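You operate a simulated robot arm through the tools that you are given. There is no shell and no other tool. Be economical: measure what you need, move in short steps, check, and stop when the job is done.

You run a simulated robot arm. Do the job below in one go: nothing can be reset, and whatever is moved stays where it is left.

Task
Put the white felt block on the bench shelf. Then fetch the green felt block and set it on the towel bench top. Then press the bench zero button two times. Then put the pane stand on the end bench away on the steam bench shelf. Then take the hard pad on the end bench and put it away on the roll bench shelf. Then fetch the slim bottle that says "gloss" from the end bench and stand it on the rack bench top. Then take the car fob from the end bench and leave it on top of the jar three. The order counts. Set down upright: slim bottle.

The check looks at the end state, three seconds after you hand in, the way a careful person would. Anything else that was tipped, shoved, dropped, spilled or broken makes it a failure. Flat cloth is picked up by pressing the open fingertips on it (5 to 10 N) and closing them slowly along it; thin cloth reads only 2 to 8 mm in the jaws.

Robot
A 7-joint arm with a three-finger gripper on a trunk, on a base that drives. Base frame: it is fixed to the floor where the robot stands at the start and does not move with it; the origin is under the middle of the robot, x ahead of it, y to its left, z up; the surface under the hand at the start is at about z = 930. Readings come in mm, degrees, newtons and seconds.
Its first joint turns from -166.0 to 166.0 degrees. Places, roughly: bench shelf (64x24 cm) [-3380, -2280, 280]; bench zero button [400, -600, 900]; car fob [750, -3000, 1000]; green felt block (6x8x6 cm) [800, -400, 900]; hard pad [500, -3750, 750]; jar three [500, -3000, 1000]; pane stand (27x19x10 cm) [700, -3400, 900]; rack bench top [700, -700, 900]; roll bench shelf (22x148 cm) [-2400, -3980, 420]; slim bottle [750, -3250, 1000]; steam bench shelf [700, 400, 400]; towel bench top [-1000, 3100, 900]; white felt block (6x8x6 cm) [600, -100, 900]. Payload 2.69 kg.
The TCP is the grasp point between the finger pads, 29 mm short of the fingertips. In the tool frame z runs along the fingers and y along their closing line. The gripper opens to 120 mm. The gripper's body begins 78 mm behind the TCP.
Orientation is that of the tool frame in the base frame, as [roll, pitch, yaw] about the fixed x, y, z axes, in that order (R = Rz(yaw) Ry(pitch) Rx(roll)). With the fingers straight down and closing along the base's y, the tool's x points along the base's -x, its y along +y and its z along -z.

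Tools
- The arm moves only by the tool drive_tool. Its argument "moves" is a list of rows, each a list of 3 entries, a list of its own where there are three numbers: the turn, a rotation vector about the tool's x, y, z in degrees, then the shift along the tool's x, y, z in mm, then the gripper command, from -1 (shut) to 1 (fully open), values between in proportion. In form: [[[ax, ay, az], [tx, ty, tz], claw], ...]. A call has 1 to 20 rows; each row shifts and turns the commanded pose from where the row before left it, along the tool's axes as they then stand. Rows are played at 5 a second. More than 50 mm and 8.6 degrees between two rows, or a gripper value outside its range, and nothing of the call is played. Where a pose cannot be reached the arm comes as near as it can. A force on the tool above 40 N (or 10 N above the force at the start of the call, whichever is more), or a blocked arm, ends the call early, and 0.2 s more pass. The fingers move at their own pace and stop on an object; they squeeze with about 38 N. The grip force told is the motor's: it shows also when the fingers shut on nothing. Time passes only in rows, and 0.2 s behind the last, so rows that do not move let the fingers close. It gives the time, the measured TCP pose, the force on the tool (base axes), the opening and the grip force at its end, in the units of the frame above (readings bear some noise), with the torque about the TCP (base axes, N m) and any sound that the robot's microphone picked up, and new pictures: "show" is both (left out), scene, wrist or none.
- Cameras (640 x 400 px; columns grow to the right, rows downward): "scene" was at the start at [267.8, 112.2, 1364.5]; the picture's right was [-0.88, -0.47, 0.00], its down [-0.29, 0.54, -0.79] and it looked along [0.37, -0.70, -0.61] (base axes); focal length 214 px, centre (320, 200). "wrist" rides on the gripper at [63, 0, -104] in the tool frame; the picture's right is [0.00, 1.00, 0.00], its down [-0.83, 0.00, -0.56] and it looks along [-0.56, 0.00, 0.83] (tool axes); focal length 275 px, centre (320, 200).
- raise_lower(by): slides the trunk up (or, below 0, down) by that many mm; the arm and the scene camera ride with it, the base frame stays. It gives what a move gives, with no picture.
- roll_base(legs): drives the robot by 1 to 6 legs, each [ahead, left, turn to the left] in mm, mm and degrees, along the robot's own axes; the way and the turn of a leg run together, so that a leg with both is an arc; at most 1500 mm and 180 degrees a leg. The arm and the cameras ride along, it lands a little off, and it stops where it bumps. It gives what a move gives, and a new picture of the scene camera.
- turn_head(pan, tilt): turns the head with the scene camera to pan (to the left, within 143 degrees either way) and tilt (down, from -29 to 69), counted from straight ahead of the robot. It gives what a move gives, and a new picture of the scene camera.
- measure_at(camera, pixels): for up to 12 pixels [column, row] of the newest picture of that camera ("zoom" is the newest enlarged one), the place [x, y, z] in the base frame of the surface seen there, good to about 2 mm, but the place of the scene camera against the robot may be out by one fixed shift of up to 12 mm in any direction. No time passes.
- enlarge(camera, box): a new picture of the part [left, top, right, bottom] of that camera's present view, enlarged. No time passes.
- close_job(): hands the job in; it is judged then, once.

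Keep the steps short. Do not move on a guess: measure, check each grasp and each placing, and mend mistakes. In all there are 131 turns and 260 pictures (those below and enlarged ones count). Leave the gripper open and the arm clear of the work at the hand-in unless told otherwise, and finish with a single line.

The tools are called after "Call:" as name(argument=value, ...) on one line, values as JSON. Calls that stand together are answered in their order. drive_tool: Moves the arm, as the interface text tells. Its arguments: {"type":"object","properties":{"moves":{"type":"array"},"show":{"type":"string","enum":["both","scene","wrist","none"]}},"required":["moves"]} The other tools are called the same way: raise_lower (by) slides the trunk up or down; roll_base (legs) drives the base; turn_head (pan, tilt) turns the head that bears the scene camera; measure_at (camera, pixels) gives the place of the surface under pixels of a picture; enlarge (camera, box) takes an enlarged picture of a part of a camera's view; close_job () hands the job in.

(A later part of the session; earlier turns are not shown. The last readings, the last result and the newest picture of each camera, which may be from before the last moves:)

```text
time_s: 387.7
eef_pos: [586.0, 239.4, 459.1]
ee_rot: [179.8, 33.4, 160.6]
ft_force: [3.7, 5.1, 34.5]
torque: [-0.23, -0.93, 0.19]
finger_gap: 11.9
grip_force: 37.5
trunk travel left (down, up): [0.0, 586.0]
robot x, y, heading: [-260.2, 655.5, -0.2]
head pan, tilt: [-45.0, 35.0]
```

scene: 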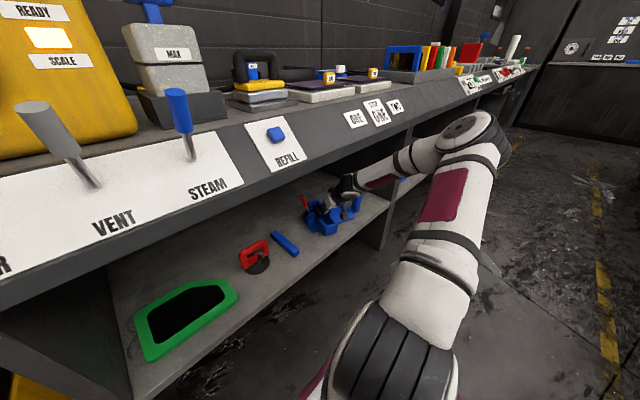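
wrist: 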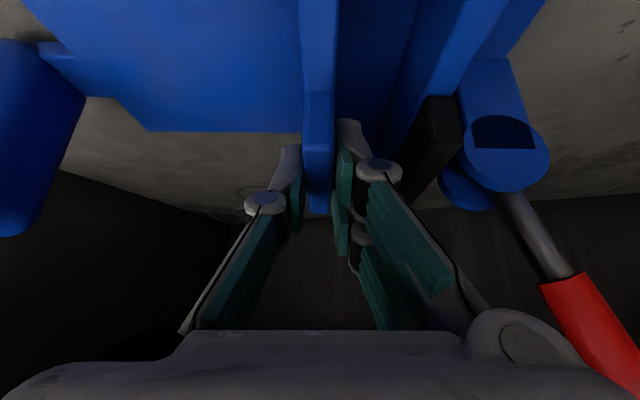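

Now 34 N nearly under the grip: the stand is flat on the shelf. Ease off 2 mm and open to 36 mm, then look.

Call:
drive_tool(moves=[[[0, 0, 0], [-1.1, 0, -1.7], -1], [[0, 0, 0], [0, 0, 0], -0.7], [[0, 0, 0], [0, 0, 0], -0.4], [[0, 0, 0], [0, 0, 0], -0.35], [[0, 0, 0], [0, 0, 0], -0.35]])

Call:
enlarge(camera="scene", box=[280, 150, 400, 245])

```text
time_s: 388.9
eef_pos: [581.3, 240.8, 456.2]
ee_rot: [179.8, 32.7, 160.5]
ft_force: [1.1, -0.6, 0.0]
torque: [0.01, -0.01, 0.0]
finger_gap: 39.3
grip_force: 0.1
trunk travel left (down, up): [0.0, 586.0]
robot x, y, heading: [-265.3, 655.2, 0.2]
head pan, tilt: [-45.0, 35.0]
```

scene: 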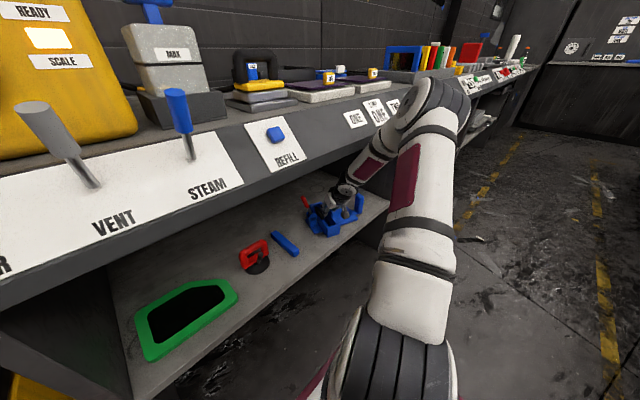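
wrist: 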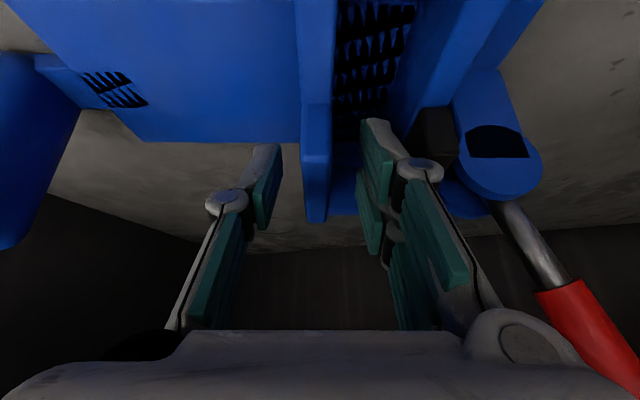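

```text
4.21 times, centred on (340, 198) of scene
```

zoom: 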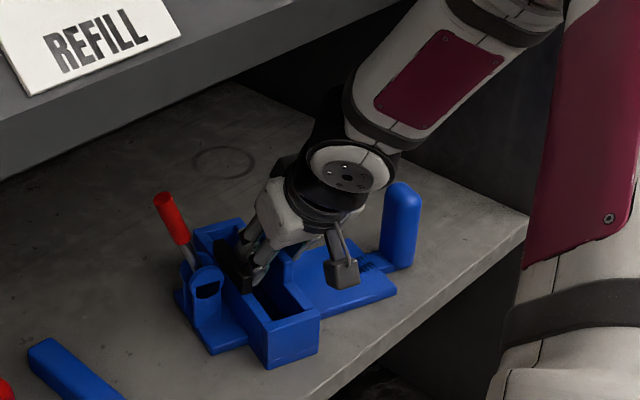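

The stand sits flat and upright on the shelf. Withdraw along the tool axis 90 mm, then back out the way I came.

Call:
drive_tool(moves=[[[0, 0, 0], [0, 0, -20], -0.35], [[0, 0, 0], [0, 0, -35], -0.35], [[0, 0, 0], [0, 0, -35], -0.35], [[3.06, 0, 4.75], [23.5, -13.7, -15.1], -0.35], [[3.06, 0, 4.75], [22.3, -16.4, -14.4], -0.35], [[3.06, 0, 4.75], [20.7, -19.1, -13.3], -0.35], [[3.06, 0, 4.75], [19.2, -21.3, -12.3], -0.35], [[3.06, 0, 4.75], [17.3, -23.4, -11.1], -0.35], [[3.06, 0, 4.75], [15.1, -25.4, -9.7], -0.35], [[3.06, 0, 4.75], [13, -27, -8.4], -0.35], [[3.06, 0, 4.75], [10.8, -28.5, -7], -0.35], [[3.06, 0, 4.75], [8.2, -29.6, -5.3], -0.35], [[3.06, 0, 4.75], [5.8, -30.4, -3.7], -0.35], [[3.06, 0, 4.75], [3.4, -31, -2.2], -0.35], [[0, 0, 0], [0, 0, 0], -0.35]], show="scene")

```text
time_s: 392.1
eef_pos: [202.1, 214.9, 533.8]
ee_rot: [179.5, 32.9, 98.7]
ft_force: [0.2, 0.3, 0.4]
torque: [-0.05, 0.01, 0.0]
finger_gap: 39.2
grip_force: 0.0
trunk travel left (down, up): [0.0, 586.0]
robot x, y, heading: [-262.9, 657.7, 0.0]
head pan, tilt: [-45.0, 35.0]
```

scene: 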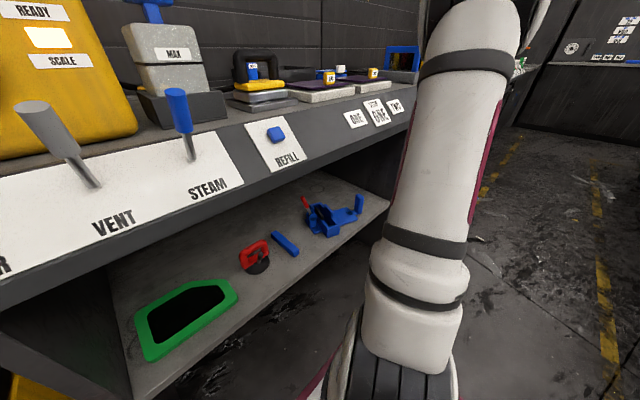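

Stand placed. Now raise the trunk, keep the arm at the right side over the aisle, and strafe right along the aisle toward the end bench.

Call:
raise_lower(by=400)

Call:
roll_base(legs=[[60, 0, 0], [0, -1450, 0], [0, -1450, 0], [0, -750, 0]])

Call:
turn_head(pan=-35, tilt=35)

```text
time_s: 395.9
eef_pos: [203.3, 216.5, 931.3]
ee_rot: [179.7, 32.8, 98.8]
ft_force: [-0.3, 0.2, 0.4]
torque: [0.01, -0.03, -0.04]
finger_gap: 39.0
grip_force: 0.1
trunk travel left (down, up): [-400.0, 186.0]
robot x, y, heading: [-264.3, 657.4, 0.2]
head pan, tilt: [-45.0, 35.0]
```

```text
time_s: 414.2
eef_pos: [269.3, -3427.0, 931.7]
ee_rot: [179.6, 32.8, 100.6]
ft_force: [-0.3, 0.6, -0.1]
torque: [0.04, 0.02, 0.01]
finger_gap: 38.9
grip_force: 0.1
trunk travel left (down, up): [-400.0, 186.0]
robot x, y, heading: [-205.0, -2998.4, 1.6]
head pan, tilt: [-45.0, 35.0]
```

scene: 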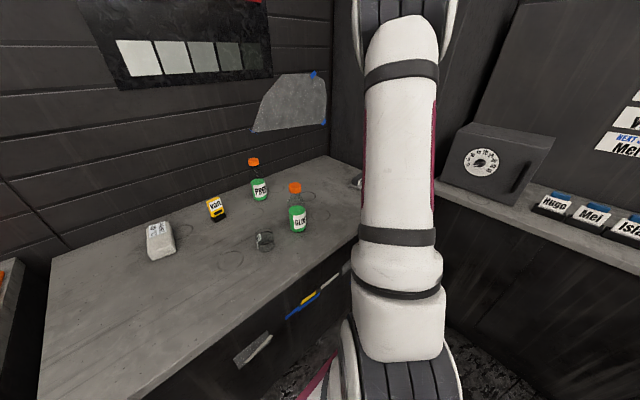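

```text
time_s: 414.9
eef_pos: [270.8, -3426.4, 932.1]
ee_rot: [179.6, 32.7, 100.5]
ft_force: [0.5, -1.2, 0.0]
torque: [0.01, -0.05, 0.02]
finger_gap: 39.0
grip_force: 0.1
trunk travel left (down, up): [-400.0, 186.0]
robot x, y, heading: [-206.6, -3004.7, 1.8]
head pan, tilt: [-35.0, 35.0]
```

scene: 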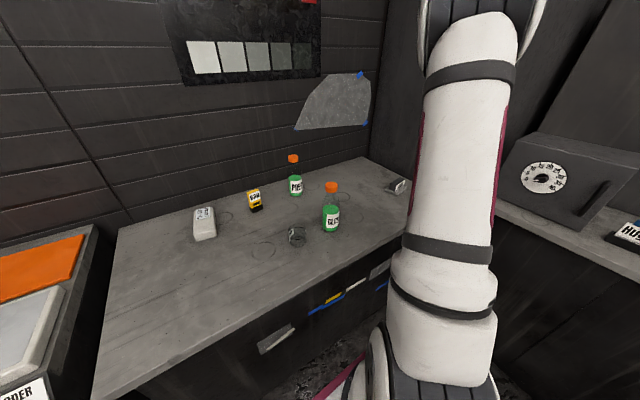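

Pad visible at (397,186). Move right 200, then bring the hand (pointing toward -y) up and over to about (570,-3480,1110).

Call:
roll_base(legs=[[0, -200, -1.8]])

Call:
drive_tool(moves=[[[4.65, 0, 7.1], [0, 0, 0], -0.35], [[0, 0, 0], [-24.4, 0, -37.8], -0.35], [[0, 0, 0], [-24.4, 0, -37.8], -0.35], [[0, 0, 0], [-24.4, 0, -37.8], -0.35], [[0, 0, 0], [-24.4, 0, -37.8], -0.35], [[0, 0, 0], [0, 45, 0], 0], [[0, 0, 0], [0, 45, 0], 0], [[0, 0, 0], [0, 45, 0], 0], [[0, 0, 0], [0, 45, 0], 0], [[0, 0, 0], [0, 45, 0], 0], [[0, 0, 0], [0, 45, 0], 0], [[0, 0, 0], [0, 30, 0], 0], [[0, 0, 0], [37.8, 0, -24.3], 0], [[0, 0, 0], [37.8, 0, -24.3], 0], [[0, 0, 0], [37.8, 0, -24.3], 0], [[0, -6, 0], [0, 0, 0], 0], [[0, -6, 0], [0, 0, 0], 0], [[0, 0, 0], [0, 0, 0], 0]])

```text
time_s: 416.5
eef_pos: [260.0, -3640.6, 932.4]
ee_rot: [179.6, 32.9, 98.8]
ft_force: [0.3, 0.2, -0.7]
torque: [0.02, 0.02, -0.03]
finger_gap: 39.1
grip_force: 0.1
trunk travel left (down, up): [-400.0, 186.0]
robot x, y, heading: [-202.1, -3198.3, -0.1]
head pan, tilt: [-35.0, 35.0]
```

scene: 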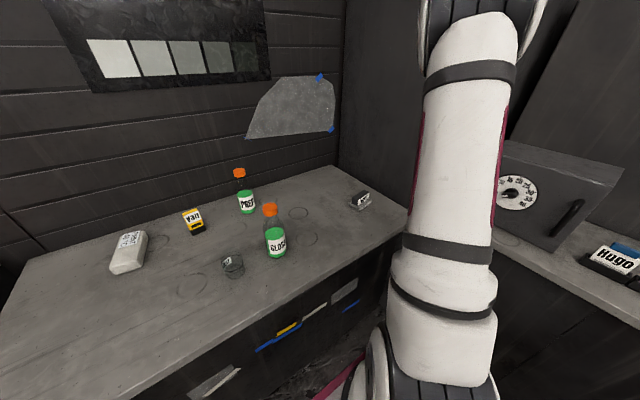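

```text
time_s: 420.3
eef_pos: [557.7, -3503.9, 1112.3]
ee_rot: [179.5, 44.9, 90.3]
ft_force: [-0.3, 0.5, -0.2]
torque: [-0.02, 0.0, 0.0]
finger_gap: 60.1
grip_force: 0.1
trunk travel left (down, up): [-400.0, 186.0]
robot x, y, heading: [-209.1, -3199.9, -0.1]
head pan, tilt: [-35.0, 35.0]
```

scene: 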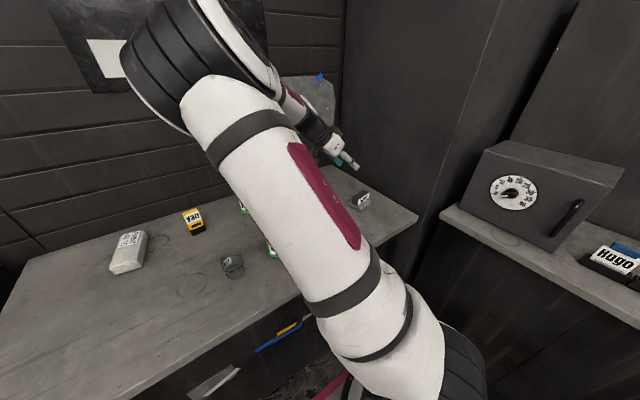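
wrist: 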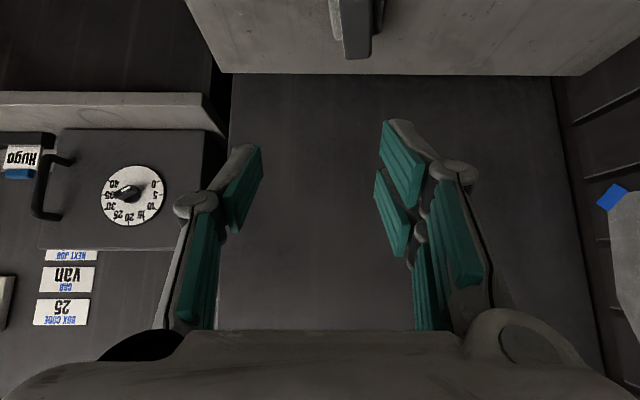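

Measure the pad with both cameras.

Call:
enlarge(camera="wrist", box=[290, 0, 430, 80])

Call:
measure_at(camera="wrist", pixels=[[355, 55], [345, 30], [368, 30], [356, 30], [337, 5], [335, 20], [380, 10], [356, 5], [345, 55], [367, 55], [340, 40], [356, 60]])

Call:
enlarge(camera="scene", box=[335, 180, 395, 218])

Call:
measure_at(camera="scene", pixels=[[361, 195], [355, 201], [367, 195], [352, 206], [371, 204], [361, 209], [358, 198]])

```text
4.57 times, centred on (360, 40) of wrist
```

zoom: 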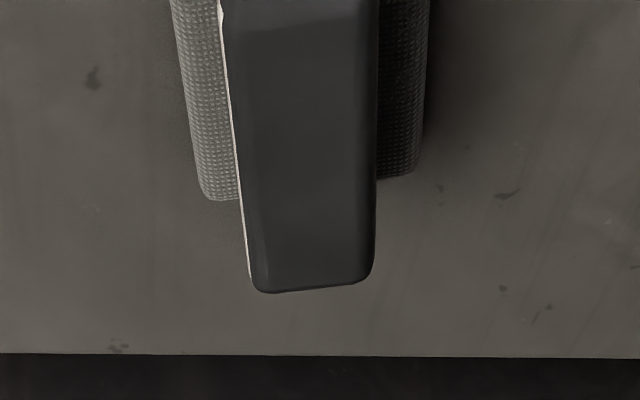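

```text
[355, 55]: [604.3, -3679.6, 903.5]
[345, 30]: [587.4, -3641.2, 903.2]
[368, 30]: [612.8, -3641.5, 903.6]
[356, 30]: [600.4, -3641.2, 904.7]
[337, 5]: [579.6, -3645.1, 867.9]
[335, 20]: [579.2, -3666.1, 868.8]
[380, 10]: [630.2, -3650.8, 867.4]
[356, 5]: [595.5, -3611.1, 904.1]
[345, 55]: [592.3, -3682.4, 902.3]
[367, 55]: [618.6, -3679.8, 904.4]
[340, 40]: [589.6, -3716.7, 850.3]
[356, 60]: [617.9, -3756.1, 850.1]
```

```text
10.53 times, centred on (365, 199) of scene
```

zoom: 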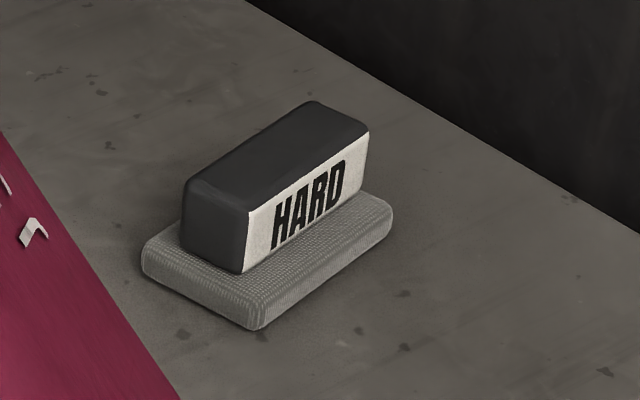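

```text
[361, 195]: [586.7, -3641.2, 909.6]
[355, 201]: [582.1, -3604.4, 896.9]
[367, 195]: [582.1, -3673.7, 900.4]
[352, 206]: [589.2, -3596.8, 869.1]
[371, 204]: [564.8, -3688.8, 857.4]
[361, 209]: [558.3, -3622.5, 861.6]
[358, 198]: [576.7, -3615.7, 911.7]
```

Handle: centre (600,-3641), 27 wide, top 904, base top 868, axis turned ~7°. Align, approach, and stop ~at TCP z 898.

Call:
drive_tool(moves=[[[-4.7, 0, -4.7], [0, 0, 0], 0], [[0, 0, 0], [26, 13, 35], 0], [[0, 0, 0], [26.3, 12.7, 35], 0], [[0, 0, 0], [0, 0, 45], 0], [[0, 0, 0], [0, 0, 45], 0], [[0, 0, 0], [0, 0, 40], 0], [[0, 0, 0], [0, 0, 30], 0], [[0, 0, 0], [0, 0, 15], 0], [[0, 0, 0], [0, 0, 5], 0], [[0, 0, 0], [0, 0, 0], 0]])

```text
time_s: 422.5
eef_pos: [600.9, -3637.6, 897.4]
ee_rot: [179.6, 44.8, 96.8]
ft_force: [0.6, -0.3, -0.1]
torque: [-0.01, 0.01, -0.01]
finger_gap: 60.3
grip_force: 0.1
trunk travel left (down, up): [-400.0, 186.0]
robot x, y, heading: [-209.1, -3198.4, 0.1]
head pan, tilt: [-35.0, 35.0]
```

scene: 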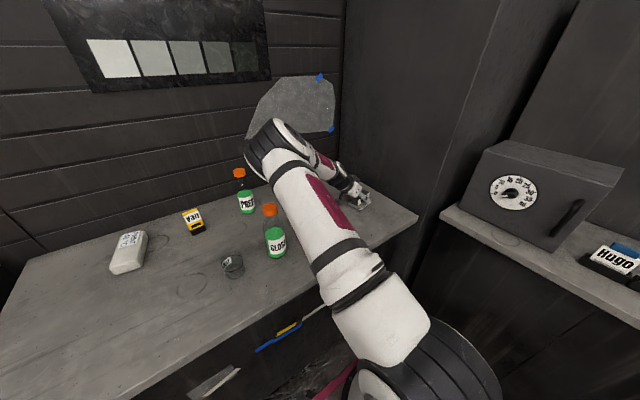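
wrist: 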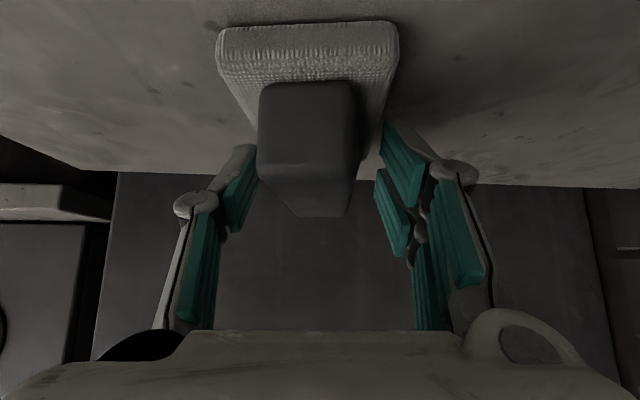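

Handle is between the fingers. Shift 4 mm, close, and lift 200.

Call:
drive_tool(moves=[[[0, 0, 0], [0, -4, 0], 0], [[0, 0, 0], [0, 0, 0], -0.4], [[0, 0, 0], [0, 0, 0], -1], [[0, 0, 0], [0, 0, 0], -1], [[0, 0, 0], [0, 0, 0], -1], [[0, 0, 0], [-10, 0, -10], -1], [[0, 0, 0], [-25, 0, -25], -1], [[0, 0, 0], [-30, 0, -30], -1], [[0, 0, 0], [-30, 0, -30], -1], [[0, 0, 0], [-30, 0, -30], -1], [[0, 0, 0], [-20, 0, -20], -1], [[0, 0, 0], [0, 0, 0], -1]])

```text
time_s: 425.1
eef_pos: [598.4, -3639.8, 1104.8]
ee_rot: [179.6, 44.7, 97.0]
ft_force: [-0.2, 0.5, -1.6]
torque: [0.02, 0.04, 0.0]
finger_gap: 46.5
grip_force: 38.1
trunk travel left (down, up): [-400.0, 186.0]
robot x, y, heading: [-205.8, -3200.9, -0.0]
head pan, tilt: [-35.0, 35.0]
```

scene: 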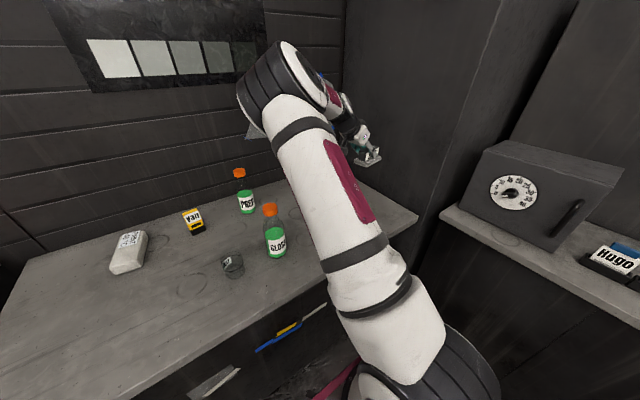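
wrist: 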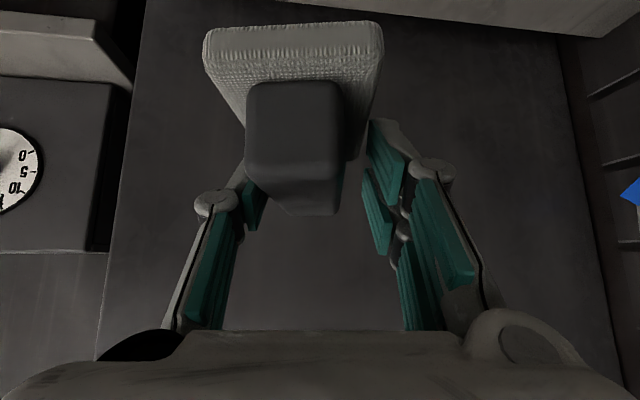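

Pad is held. Pull the hand back over the aisle side, then reverse along the corridor (heading 0, arm to the right) to the roll bench and look.

Call:
drive_tool(moves=[[[0, 0, 0], [3.4, -40, -3.4], -1], [[0, 0, 0], [3.4, -40, -3.4], -1], [[0, 0, 0], [3.4, -40, -3.4], -1], [[0, 0, 0], [3.4, -40, -3.4], -1], [[0, 0, 0], [3.4, -40, -3.4], -1], [[0, 0, 0], [0, 0, 0], -1]], show="none")

Call:
roll_base(legs=[[-1450, 0, 0], [-1200, 0, 0]])

Call:
turn_head(pan=-55, tilt=45)

Call:
turn_head(pan=-115, tilt=35)

```text
time_s: 426.5
eef_pos: [395.1, -3642.0, 1101.7]
ee_rot: [179.6, 44.9, 96.9]
ft_force: [1.4, 0.1, -0.6]
torque: [0.0, 0.0, 0.02]
finger_gap: 46.4
grip_force: 38.1
trunk travel left (down, up): [-400.0, 186.0]
robot x, y, heading: [-203.9, -3197.4, -0.1]
head pan, tilt: [-35.0, 35.0]
```

```text
time_s: 439.2
eef_pos: [-2224.8, -3655.0, 1101.5]
ee_rot: [179.6, 44.8, 96.3]
ft_force: [0.3, -0.2, -0.9]
torque: [-0.04, 0.01, 0.0]
finger_gap: 46.8
grip_force: 38.1
trunk travel left (down, up): [-400.0, 186.0]
robot x, y, heading: [-2817.5, -3201.8, -0.5]
head pan, tilt: [-35.0, 35.0]
```

scene: 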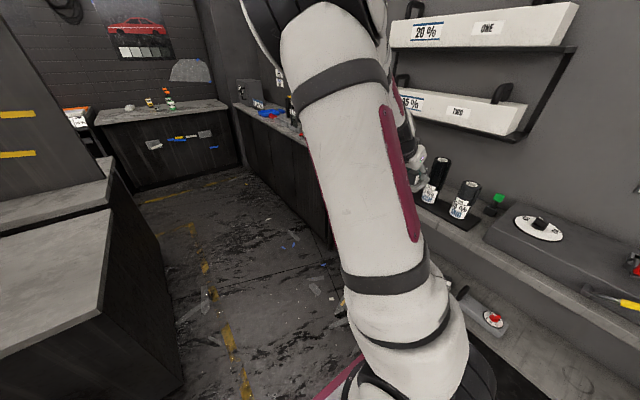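

```text
time_s: 440.1
eef_pos: [-2224.9, -3653.4, 1101.5]
ee_rot: [179.6, 44.7, 96.1]
ft_force: [-0.2, -0.2, -1.5]
torque: [0.01, -0.02, 0.03]
finger_gap: 46.5
grip_force: 37.6
trunk travel left (down, up): [-400.0, 186.0]
robot x, y, heading: [-2820.6, -3204.7, -0.7]
head pan, tilt: [-55.0, 45.0]
```

scene: 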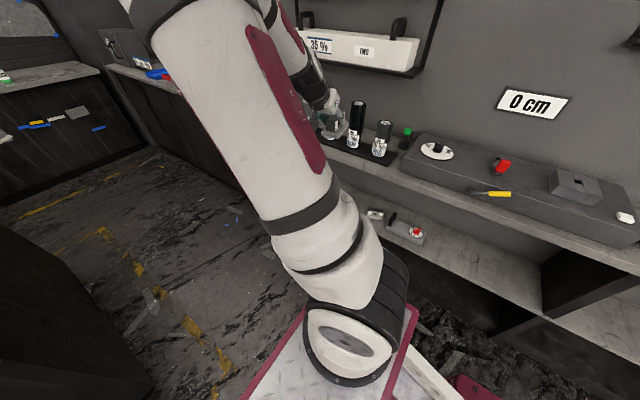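

```text
time_s: 441.4
eef_pos: [-2225.4, -3653.7, 1101.8]
ee_rot: [179.7, 44.8, 96.1]
ft_force: [0.7, -0.4, -1.8]
torque: [0.01, -0.02, -0.03]
finger_gap: 46.5
grip_force: 38.3
trunk travel left (down, up): [-400.0, 186.0]
robot x, y, heading: [-2820.7, -3203.8, -0.7]
head pan, tilt: [-115.0, 35.0]
```

scene: 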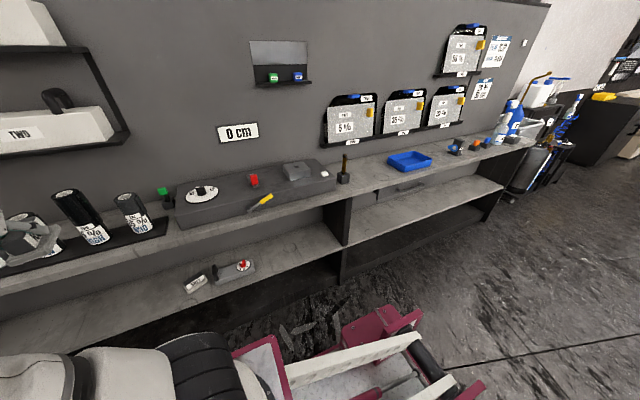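

Measure the lower shelf: front edge, free zone left of divider, top underside.

Call:
measure_at(camera="scene", pixels=[[120, 310], [150, 300], [300, 250], [290, 268], [200, 285], [243, 265], [160, 330], [150, 245], [300, 215], [345, 250], [130, 290], [60, 320]])

Call:
enlarge(camera="scene", box=[80, 180, 360, 355])

```text
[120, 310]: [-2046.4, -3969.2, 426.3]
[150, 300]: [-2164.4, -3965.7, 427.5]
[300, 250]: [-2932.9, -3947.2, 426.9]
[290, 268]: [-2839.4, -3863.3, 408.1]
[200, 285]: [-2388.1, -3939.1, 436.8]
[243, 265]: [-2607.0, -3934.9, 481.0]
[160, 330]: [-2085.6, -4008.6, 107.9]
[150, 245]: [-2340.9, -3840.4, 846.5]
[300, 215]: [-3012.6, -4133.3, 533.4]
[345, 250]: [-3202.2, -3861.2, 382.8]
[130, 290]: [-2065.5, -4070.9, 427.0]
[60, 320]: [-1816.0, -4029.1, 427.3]
```

```text
2.29 times, centred on (220, 268) of scene
```

zoom: 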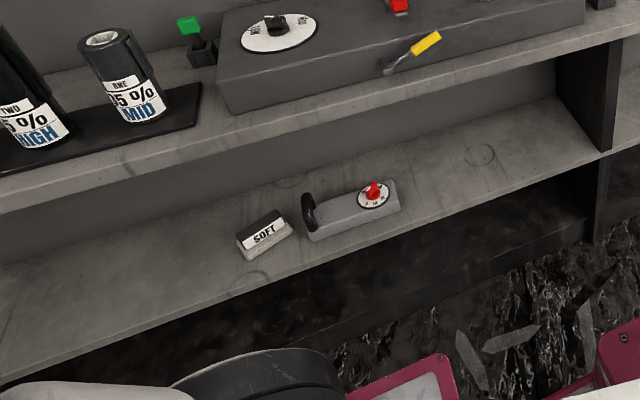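

Shelf z 427, front edge y≈-3862; free spot around (-2200,-3965). Lower trunk 400 and the arm ~155 in front of the bench.

Call:
raise_lower(by=-400)

Call:
drive_tool(moves=[[[0, 0, 0], [25, 0, 25], -1], [[0, 0, 0], [25, 0, 25], -1], [[0, 0, 0], [25, 0, 25], -1], [[0, 0, 0], [25, 0, 25], -1], [[0, 0, 0], [12, 0, 12], -1], [[0, 0, 0], [0, 0, 0], -1]], show="wrist")

Call:
turn_head(pan=-75, tilt=45)

```text
time_s: 445.2
eef_pos: [-2224.9, -3654.3, 702.2]
ee_rot: [179.5, 44.9, 96.2]
ft_force: [-0.1, 0.3, -1.4]
torque: [0.0, -0.02, 0.01]
finger_gap: 46.2
grip_force: 37.6
trunk travel left (down, up): [0.0, 586.0]
robot x, y, heading: [-2814.7, -3203.6, -0.7]
head pan, tilt: [-115.0, 35.0]
```

```text
time_s: 446.6
eef_pos: [-2225.4, -3651.9, 543.4]
ee_rot: [179.6, 44.8, 96.2]
ft_force: [-0.2, 0.2, -1.6]
torque: [0.0, 0.0, 0.02]
finger_gap: 46.6
grip_force: 38.4
trunk travel left (down, up): [0.0, 586.0]
robot x, y, heading: [-2819.1, -3204.8, -0.4]
head pan, tilt: [-115.0, 35.0]
```

wrist: 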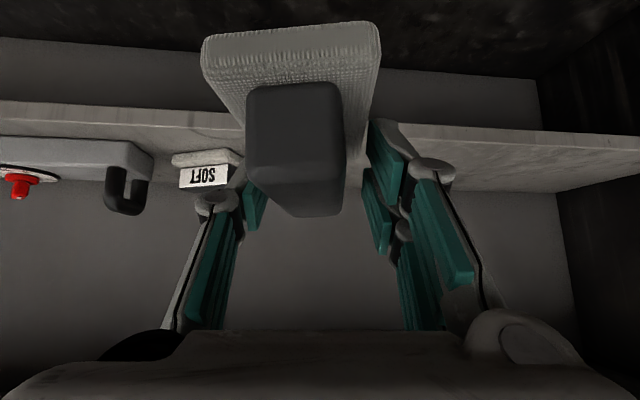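

```text
time_s: 447.7
eef_pos: [-2224.9, -3651.7, 543.8]
ee_rot: [179.6, 44.8, 96.2]
ft_force: [-0.1, 0.5, -0.8]
torque: [0.02, 0.01, -0.02]
finger_gap: 46.2
grip_force: 38.4
trunk travel left (down, up): [0.0, 586.0]
robot x, y, heading: [-2816.2, -3208.6, -0.6]
head pan, tilt: [-75.0, 45.0]
```

scene: 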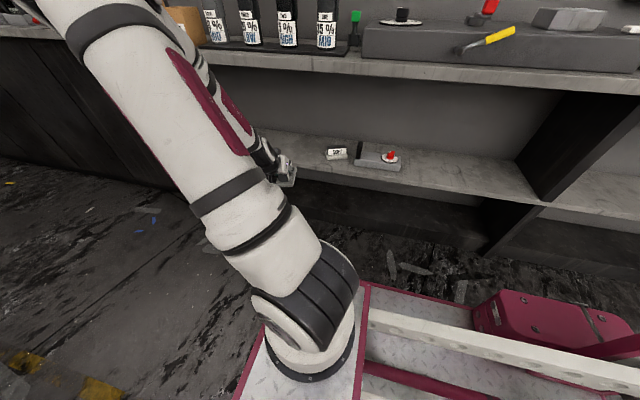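

Path clear. Strafe right 270 (hand goes under the bench top), then advance along the tool axis 60 mm.

Call:
roll_base(legs=[[20, 0, 0.6], [0, -270, 0]])

Call:
drive_tool(moves=[[[0, 0, 0], [0, 0, 20], -1], [[0, 0, 0], [0, 0, 20], -1], [[0, 0, 0], [0, 0, 20], -1], [[0, 0, 0], [5, 0, 5], -1], [[0, 0, 0], [3, 0, 3], -1], [[0, 0, 0], [0, 0, 0], -1]])

```text
time_s: 450.0
eef_pos: [-2201.9, -3916.2, 544.0]
ee_rot: [179.7, 44.8, 96.7]
ft_force: [-0.4, 0.6, -1.0]
torque: [0.04, -0.02, 0.01]
finger_gap: 46.1
grip_force: 37.5
trunk travel left (down, up): [0.0, 586.0]
robot x, y, heading: [-2797.6, -3477.4, -0.1]
head pan, tilt: [-75.0, 45.0]
```

scene: 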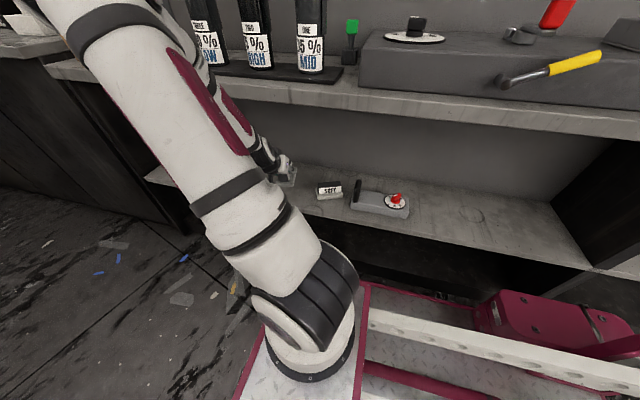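

```text
time_s: 451.4
eef_pos: [-2197.7, -3958.4, 489.0]
ee_rot: [179.5, 44.7, 96.7]
ft_force: [0.8, -0.6, -1.1]
torque: [0.02, 0.01, -0.01]
finger_gap: 46.4
grip_force: 37.5
trunk travel left (down, up): [0.0, 586.0]
robot x, y, heading: [-2799.1, -3478.6, -0.1]
head pan, tilt: [-75.0, 45.0]
```

scene: 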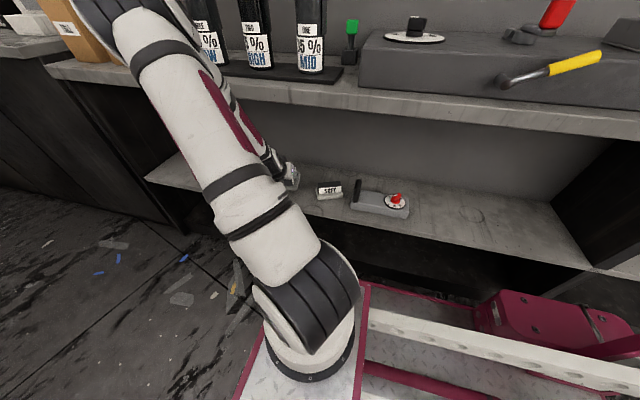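
wrist: 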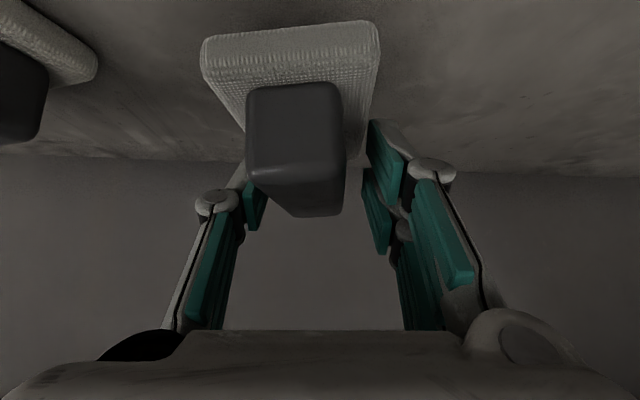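

Lower gently to the shelf, then release if contact is felt (force guard on), steps of ~3 mm.

Call:
drive_tool(moves=[[[0, 0, 0], [4, 0, 4], -1], [[0, 0, 0], [2, 0, 2], -1], [[0, 0, 0], [2, 0, 2], -1], [[0, 0, 0], [2, 0, 2], -1], [[0, 0, 0], [1, 0, 1], -1], [[0, 0, 0], [0, 0, 0], -1]], show="none")

```text
time_s: 452.8
eef_pos: [-2196.7, -3959.2, 474.5]
ee_rot: [179.6, 44.8, 96.7]
ft_force: [-1.0, -0.5, -0.9]
torque: [0.02, -0.01, 0.0]
finger_gap: 46.3
grip_force: 37.8
trunk travel left (down, up): [0.0, 586.0]
robot x, y, heading: [-2797.1, -3472.8, 0.1]
head pan, tilt: [-75.0, 45.0]
```

Not yet; 3 more small steps, then open and withdraw along the tool axis.

Call:
drive_tool(moves=[[[0, 0, 0], [1.4, 0, 1.4], -1], [[0, 0, 0], [1.4, 0, 1.4], -1], [[0, 0, 0], [1.4, 0, 1.4], -1], [[0, 0, 0], [0, 0, 0], -1]], show="none")

```text
time_s: 453.8
eef_pos: [-2195.6, -3960.1, 467.9]
ee_rot: [179.5, 44.9, 96.6]
ft_force: [-0.1, 2.5, 4.4]
torque: [0.31, -0.09, 0.03]
finger_gap: 46.2
grip_force: 37.6
trunk travel left (down, up): [0.0, 586.0]
robot x, y, heading: [-2796.9, -3475.2, -0.2]
head pan, tilt: [-75.0, 45.0]
```

Contact. Open, withdraw 90 mm along the tool axis, look.

Call:
drive_tool(moves=[[[0, 0, 0], [0, 0, 0], -0.1], [[0, 0, 0], [0, 0, 0], 0.15], [[0, 0, 0], [0, 0, 0], 0.15], [[0, 0, 0], [0, 0, -15], 0.15], [[0, 0, 0], [0, 0, -35], 0.15], [[0, 0, 0], [0, 0, -40], 0.15], [[0, 0, 0], [0, 0, 0], 0.15]])

Call:
roll_base(legs=[[0, 290, 0]])

```text
time_s: 455.4
eef_pos: [-2204.4, -3897.1, 530.9]
ee_rot: [179.6, 44.8, 96.7]
ft_force: [0.5, -0.1, 0.3]
torque: [0.01, -0.01, 0.03]
finger_gap: 69.2
grip_force: 0.1
trunk travel left (down, up): [0.0, 586.0]
robot x, y, heading: [-2799.6, -3478.8, 0.1]
head pan, tilt: [-75.0, 45.0]
```

scene: 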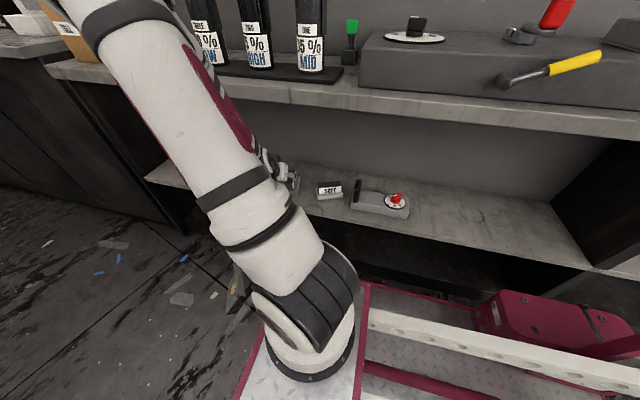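
wrist: 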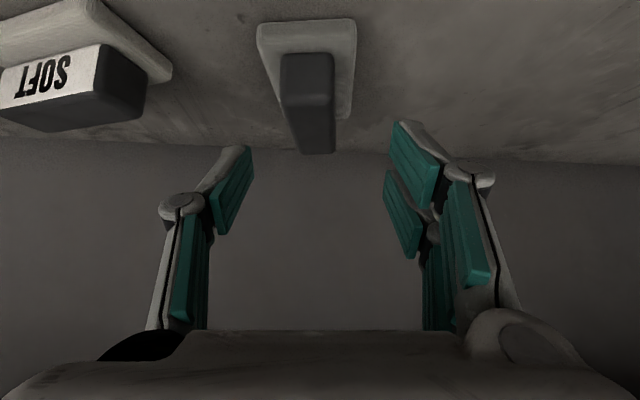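

```text
time_s: 457.4
eef_pos: [-2204.5, -3611.9, 531.6]
ee_rot: [179.6, 44.8, 96.8]
ft_force: [0.2, 0.8, -0.2]
torque: [-0.03, -0.02, 0.01]
finger_gap: 69.1
grip_force: 0.0
trunk travel left (down, up): [0.0, 586.0]
robot x, y, heading: [-2799.3, -3191.6, -0.4]
head pan, tilt: [-75.0, 45.0]
```

scene: 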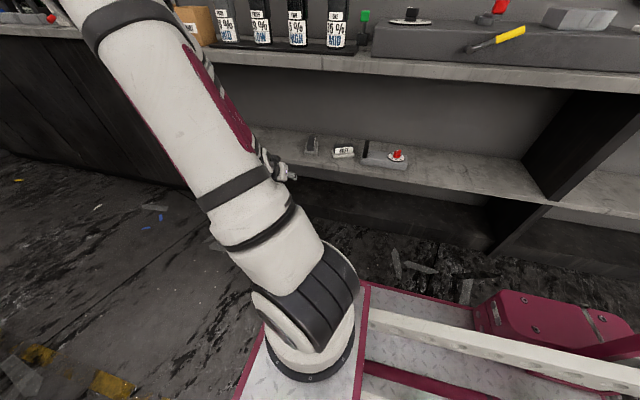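

HARD pad is on the shelf. Raise, level the hand, bring the arm to the front, and drive back to the end bench for the bottle.

Call:
raise_lower(by=400)

Call:
drive_tool(moves=[[[0, 7.5, 0], [0, 0, 0], 1], [[0, 7.5, 0], [0, 0, 0], 1], [[0, 7.5, 0], [0, 0, 0], 1], [[0, 7.5, 0], [0, 0, 0], 1], [[0, 7.5, 0], [0, 0, 0], 1], [[0, 7.4, 0], [0, 0, 0], 1], [[0, 0, 0], [0, 0, -45], 1], [[0, 0, 0], [0, 0, -45], 1], [[0, 0, 0], [0, 0, -45], 1], [[0, 0, 0], [0, 0, -45], 1], [[0, 0, 0], [0, 0, -45], 1], [[0, 0, 0], [0, 0, -45], 1]], show="none")

Call:
drive_tool(moves=[[[0, 0, -8.4], [35.5, 6.4, 0], 1], [[0, 0, -8.4], [34.2, 11.5, 0], 1], [[0, 0, -8.4], [32.1, 16.3, 0], 1], [[0, 0, -8.4], [29.4, 20.9, 0], 1], [[0, 0, -8.4], [26, 24.9, 0], 1], [[0, 0, -8.4], [22.1, 28.5, 0], 1], [[0, 0, -8.4], [17.7, 31.4, 0], 1], [[0, 0, -8.4], [13, 33.6, 0], 1], [[0, 0, -8.4], [7.9, 35.1, 0], 1], [[0, 0, -7.7], [2.6, 36, 0], 1], [[0, 0, 0], [0, 0, 0], 1]], show="none")

Call:
roll_base(legs=[[0, 0, 0.4], [1450, 0, 0], [1100, 0, 0]])

Call:
drive_tool(moves=[[[0, 0, 0], [0, 0, 0], 1]], show="wrist")

```text
time_s: 461.2
eef_pos: [-2204.0, -3612.5, 931.5]
ee_rot: [179.6, 44.8, 96.7]
ft_force: [0.5, -0.5, 0.1]
torque: [-0.04, -0.01, -0.02]
finger_gap: 69.5
grip_force: 0.1
trunk travel left (down, up): [-400.0, 186.0]
robot x, y, heading: [-2800.5, -3187.2, -0.3]
head pan, tilt: [-75.0, 45.0]
```

```text
time_s: 463.8
eef_pos: [-2205.7, -3614.8, 1200.0]
ee_rot: [179.7, -0.2, 97.0]
ft_force: [0.0, -0.7, 0.6]
torque: [0.02, 0.06, 0.01]
finger_gap: 119.8
grip_force: 0.0
trunk travel left (down, up): [-400.0, 186.0]
robot x, y, heading: [-2800.5, -3189.9, -0.2]
head pan, tilt: [-75.0, 45.0]
```

```text
time_s: 466.2
eef_pos: [-2186.4, -3253.9, 1203.7]
ee_rot: [179.7, 0.3, -179.6]
ft_force: [0.7, -0.2, -0.7]
torque: [-0.02, 0.01, -0.01]
finger_gap: 119.8
grip_force: 0.0
trunk travel left (down, up): [-400.0, 186.0]
robot x, y, heading: [-2798.9, -3187.5, -0.0]
head pan, tilt: [-75.0, 45.0]
```

```text
time_s: 479.1
eef_pos: [395.0, -3224.7, 1202.5]
ee_rot: [179.8, 0.3, -178.2]
ft_force: [0.0, 0.3, 0.8]
torque: [-0.01, 0.01, -0.01]
finger_gap: 120.2
grip_force: 0.0
trunk travel left (down, up): [-400.0, 186.0]
robot x, y, heading: [-219.5, -3178.6, 1.4]
head pan, tilt: [-75.0, 45.0]
```

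scene: 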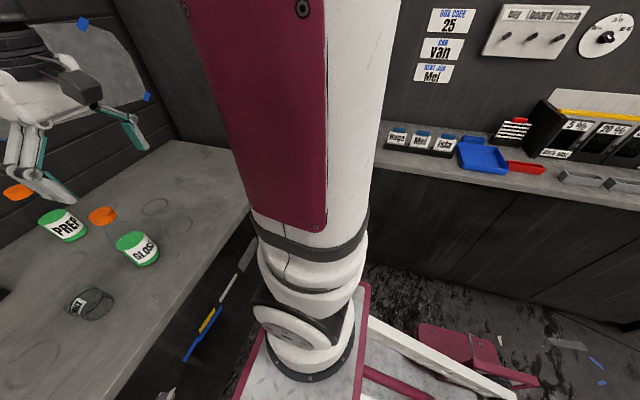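

```text
time_s: 479.5
eef_pos: [394.1, -3224.8, 1203.5]
ee_rot: [179.8, 0.3, -178.2]
ft_force: [-0.1, 0.7, -0.9]
torque: [-0.01, -0.03, 0.02]
finger_gap: 119.9
grip_force: 0.1
trunk travel left (down, up): [-400.0, 186.0]
robot x, y, heading: [-217.8, -3176.9, 1.3]
head pan, tilt: [-75.0, 45.0]
```

wrist: 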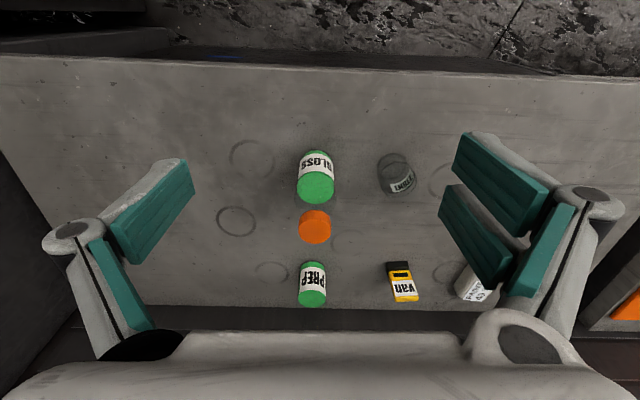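

Measure the gloss bottle's cap and body, the jar and the fob in one go.

Call:
measure_at(camera="wrist", pixels=[[315, 220], [315, 212], [315, 240], [300, 227], [330, 227], [316, 188], [299, 187], [334, 187], [316, 157], [398, 158], [396, 190], [380, 175]])

Call:
measure_at(camera="wrist", pixels=[[398, 267], [403, 290], [391, 285], [415, 285], [399, 275], [406, 300], [395, 165], [412, 170], [390, 188], [403, 187], [378, 158], [412, 160]])

Call:
enlarge(camera="wrist", box=[280, 130, 440, 310])

```text
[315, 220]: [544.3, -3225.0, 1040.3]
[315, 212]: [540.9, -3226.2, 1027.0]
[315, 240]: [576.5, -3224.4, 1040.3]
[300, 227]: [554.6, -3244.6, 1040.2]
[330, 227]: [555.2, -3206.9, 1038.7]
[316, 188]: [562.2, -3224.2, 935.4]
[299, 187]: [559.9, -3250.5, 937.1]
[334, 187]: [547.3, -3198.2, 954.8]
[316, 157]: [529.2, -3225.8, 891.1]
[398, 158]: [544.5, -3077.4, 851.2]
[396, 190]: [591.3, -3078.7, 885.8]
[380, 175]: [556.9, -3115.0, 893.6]
```

```text
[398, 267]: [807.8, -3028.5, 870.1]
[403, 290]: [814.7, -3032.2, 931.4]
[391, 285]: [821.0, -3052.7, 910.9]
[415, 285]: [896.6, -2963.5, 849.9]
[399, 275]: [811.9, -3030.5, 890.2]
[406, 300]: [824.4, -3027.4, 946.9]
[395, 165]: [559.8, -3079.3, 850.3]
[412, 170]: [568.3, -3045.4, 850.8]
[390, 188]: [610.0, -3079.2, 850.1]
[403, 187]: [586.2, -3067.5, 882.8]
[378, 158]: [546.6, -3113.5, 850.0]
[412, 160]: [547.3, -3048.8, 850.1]
```

```text
2.22 times, centred on (360, 220) of wrist
```

zoom: 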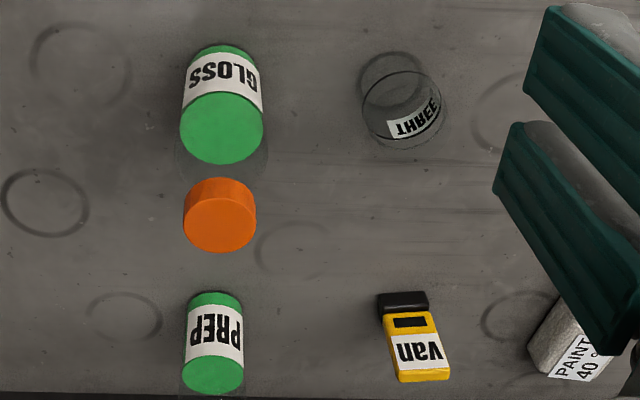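

Gloss bottle: centre (558,-3225), body ⌀54, top 1040. Approach above, descend to TCP z 968 with 85 mm opening, close and lift a little.

Call:
drive_tool(moves=[[[0, 0, 0], [-45, -1, 0], 0.42], [[0, 0, 0], [-45, -1, 0], 0.42], [[0, 0, 0], [-45, -2, 0], 0.42], [[0, 0, 0], [-29, -1, 0], 0.42], [[0, 0, 0], [0, 0, 45], 0.42], [[0, 0, 0], [0, 0, 45], 0.42], [[0, 0, 0], [0, 0, 45], 0.42], [[0, 0, 0], [0, 0, 45], 0.42], [[0, 0, 0], [0, 0, 36], 0.42], [[0, 0, 0], [0, 0, 20], 0.42], [[0, 0, 0], [0, 0, 0], 0.42], [[0, 0, 0], [0, 0, 0], 0], [[0, 0, 0], [0, 0, 0], -0.3], [[0, 0, 0], [0, 0, 0], -1], [[0, 0, 0], [0, 0, 0], -1], [[0, 0, 0], [0, 0, -10], -1], [[0, 0, 0], [0, 0, -15], -1], [[0, 0, 0], [0, 0, 0], -1]])

```text
time_s: 483.3
eef_pos: [559.2, -3222.2, 993.3]
ee_rot: [179.8, 0.2, -178.0]
ft_force: [-0.4, -0.2, -2.2]
torque: [-0.01, -0.01, 0.02]
finger_gap: 62.7
grip_force: 38.0
trunk travel left (down, up): [-400.0, 186.0]
robot x, y, heading: [-211.9, -3176.6, 1.5]
head pan, tilt: [-75.0, 45.0]
```

scene: 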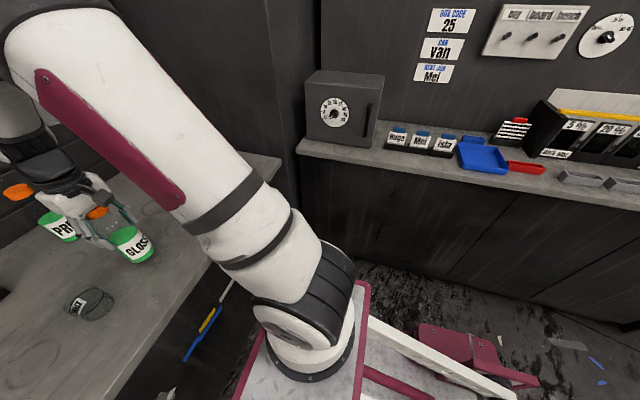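
wrist: 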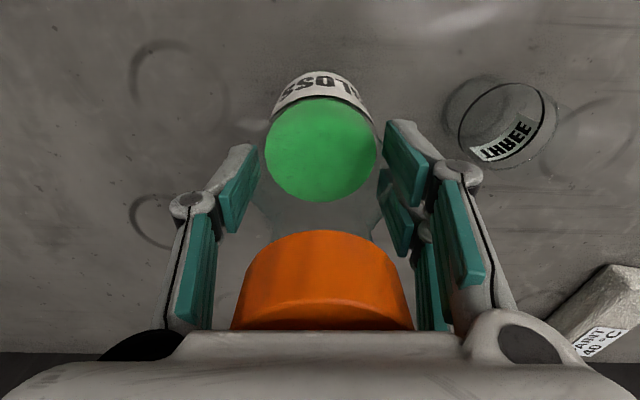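

Bottle held. Lift 200, trunk up 180, then strafe left along the aisle to the rack bench.

Call:
drive_tool(moves=[[[0, 0, 0], [0, 0, -40], -1], [[0, 0, 0], [0, 0, -45], -1], [[0, 0, 0], [0, 0, -45], -1], [[0, 0, 0], [0, 0, -45], -1], [[0, 0, 0], [20, 0, -25], -1], [[0, 0, 0], [45, 0, 0], -1], [[0, 0, 0], [45, 0, 0], -1], [[0, 0, 0], [0, 0, 0], -1]], show="none")

Call:
raise_lower(by=170)

Call:
roll_base(legs=[[-30, 0, -1.4], [0, 1450, 0], [0, 1350, 0]])

Call:
turn_head(pan=-15, tilt=40)

```text
time_s: 485.1
eef_pos: [446.9, -3229.9, 1195.0]
ee_rot: [179.8, 0.3, -178.1]
ft_force: [-0.2, -0.2, -1.9]
torque: [-0.01, 0.02, 0.02]
finger_gap: 62.8
grip_force: 38.4
trunk travel left (down, up): [-400.0, 186.0]
robot x, y, heading: [-216.9, -3176.5, 1.5]
head pan, tilt: [-75.0, 45.0]
```

```text
time_s: 487.0
eef_pos: [450.2, -3228.0, 1362.3]
ee_rot: [179.8, 0.2, -178.2]
ft_force: [0.6, -0.4, -3.4]
torque: [-0.01, 0.02, 0.0]
finger_gap: 62.6
grip_force: 38.1
trunk travel left (down, up): [-570.0, 16.0]
robot x, y, heading: [-220.7, -3175.6, 1.4]
head pan, tilt: [-75.0, 45.0]
```

```text
time_s: 500.9
eef_pos: [348.3, -451.8, 1363.0]
ee_rot: [179.8, 0.2, -177.4]
ft_force: [0.0, -0.3, -2.5]
torque: [-0.03, 0.01, -0.01]
finger_gap: 62.2
grip_force: 37.9
trunk travel left (down, up): [-570.0, 16.0]
robot x, y, heading: [-319.5, -405.9, 2.0]
head pan, tilt: [-75.0, 45.0]
```

scene: 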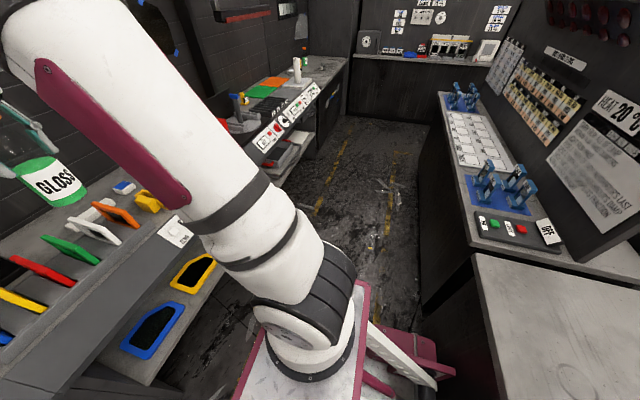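

```text
time_s: 502.1
eef_pos: [347.6, -451.2, 1362.6]
ee_rot: [179.8, 0.3, -177.4]
ft_force: [0.0, 0.1, -3.1]
torque: [0.0, 0.0, 0.01]
finger_gap: 62.2
grip_force: 37.6
trunk travel left (down, up): [-570.0, 16.0]
robot x, y, heading: [-318.0, -409.5, 2.0]
head pan, tilt: [-15.0, 40.0]
```

scene: 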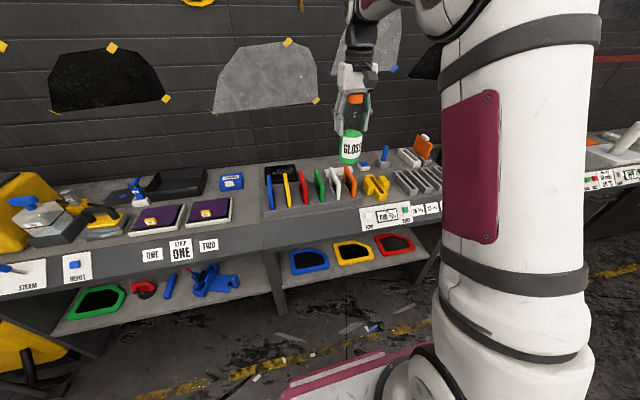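

Drive ahead 300, lower trunk 170, extend to (815,-412) and descend to TCP ≈1035; check.

Call:
roll_base(legs=[[300, 0, -2]])

Call:
raise_lower(by=-170)

Call:
drive_tool(moves=[[[0, 0, 0], [-42, 15, 0], -1], [[0, 0, 0], [-42, 15, 0], -1], [[0, 0, 0], [-42, 15, 0], -1], [[0, 0, 0], [-42, 15, 0], -1], [[0, 0, 0], [0, 0, 45], -1], [[0, 0, 0], [0, 0, 40], -1], [[0, 0, 0], [0, 0, 40], -1], [[0, 0, 0], [0, 0, 20], -1], [[0, 0, 0], [0, 0, 0], -1]])

```text
time_s: 504.2
eef_pos: [646.2, -476.1, 1362.9]
ee_rot: [179.8, 0.3, -179.9]
ft_force: [-0.7, -0.6, -2.2]
torque: [0.02, -0.01, 0.0]
finger_gap: 62.5
grip_force: 38.4
trunk travel left (down, up): [-570.0, 16.0]
robot x, y, heading: [-19.5, -405.0, -0.5]
head pan, tilt: [-15.0, 40.0]
```

scene: 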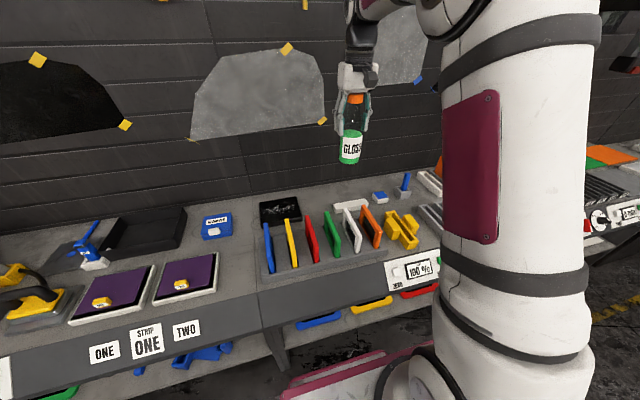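

```text
time_s: 506.1
eef_pos: [646.3, -474.9, 1192.1]
ee_rot: [179.8, 0.3, -179.9]
ft_force: [-0.4, -0.2, -1.9]
torque: [0.01, 0.03, 0.0]
finger_gap: 62.4
grip_force: 37.9
trunk travel left (down, up): [-400.0, 186.0]
robot x, y, heading: [-18.8, -410.4, -0.5]
head pan, tilt: [-15.0, 40.0]
```

```text
time_s: 508.1
eef_pos: [812.0, -413.8, 1049.9]
ee_rot: [179.8, 0.3, -179.9]
ft_force: [0.1, -0.5, -2.0]
torque: [0.02, -0.01, -0.02]
finger_gap: 62.3
grip_force: 38.5
trunk travel left (down, up): [-400.0, 186.0]
robot x, y, heading: [-18.7, -404.9, -0.2]
head pan, tilt: [-15.0, 40.0]
```

scene: 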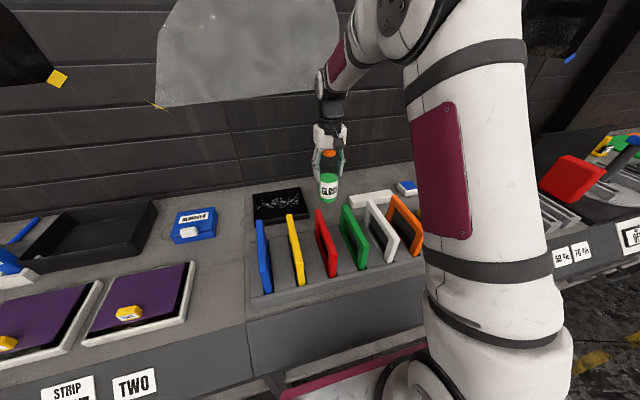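
wrist: 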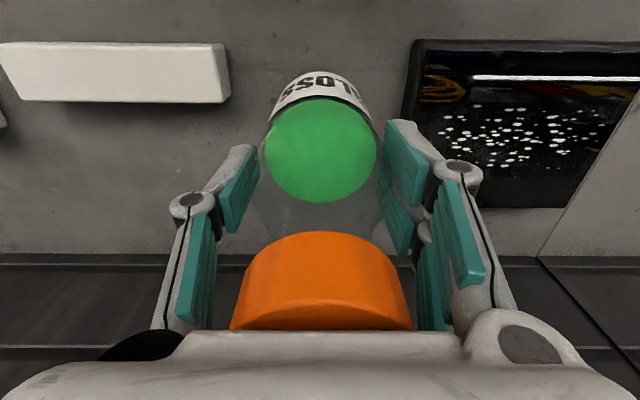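

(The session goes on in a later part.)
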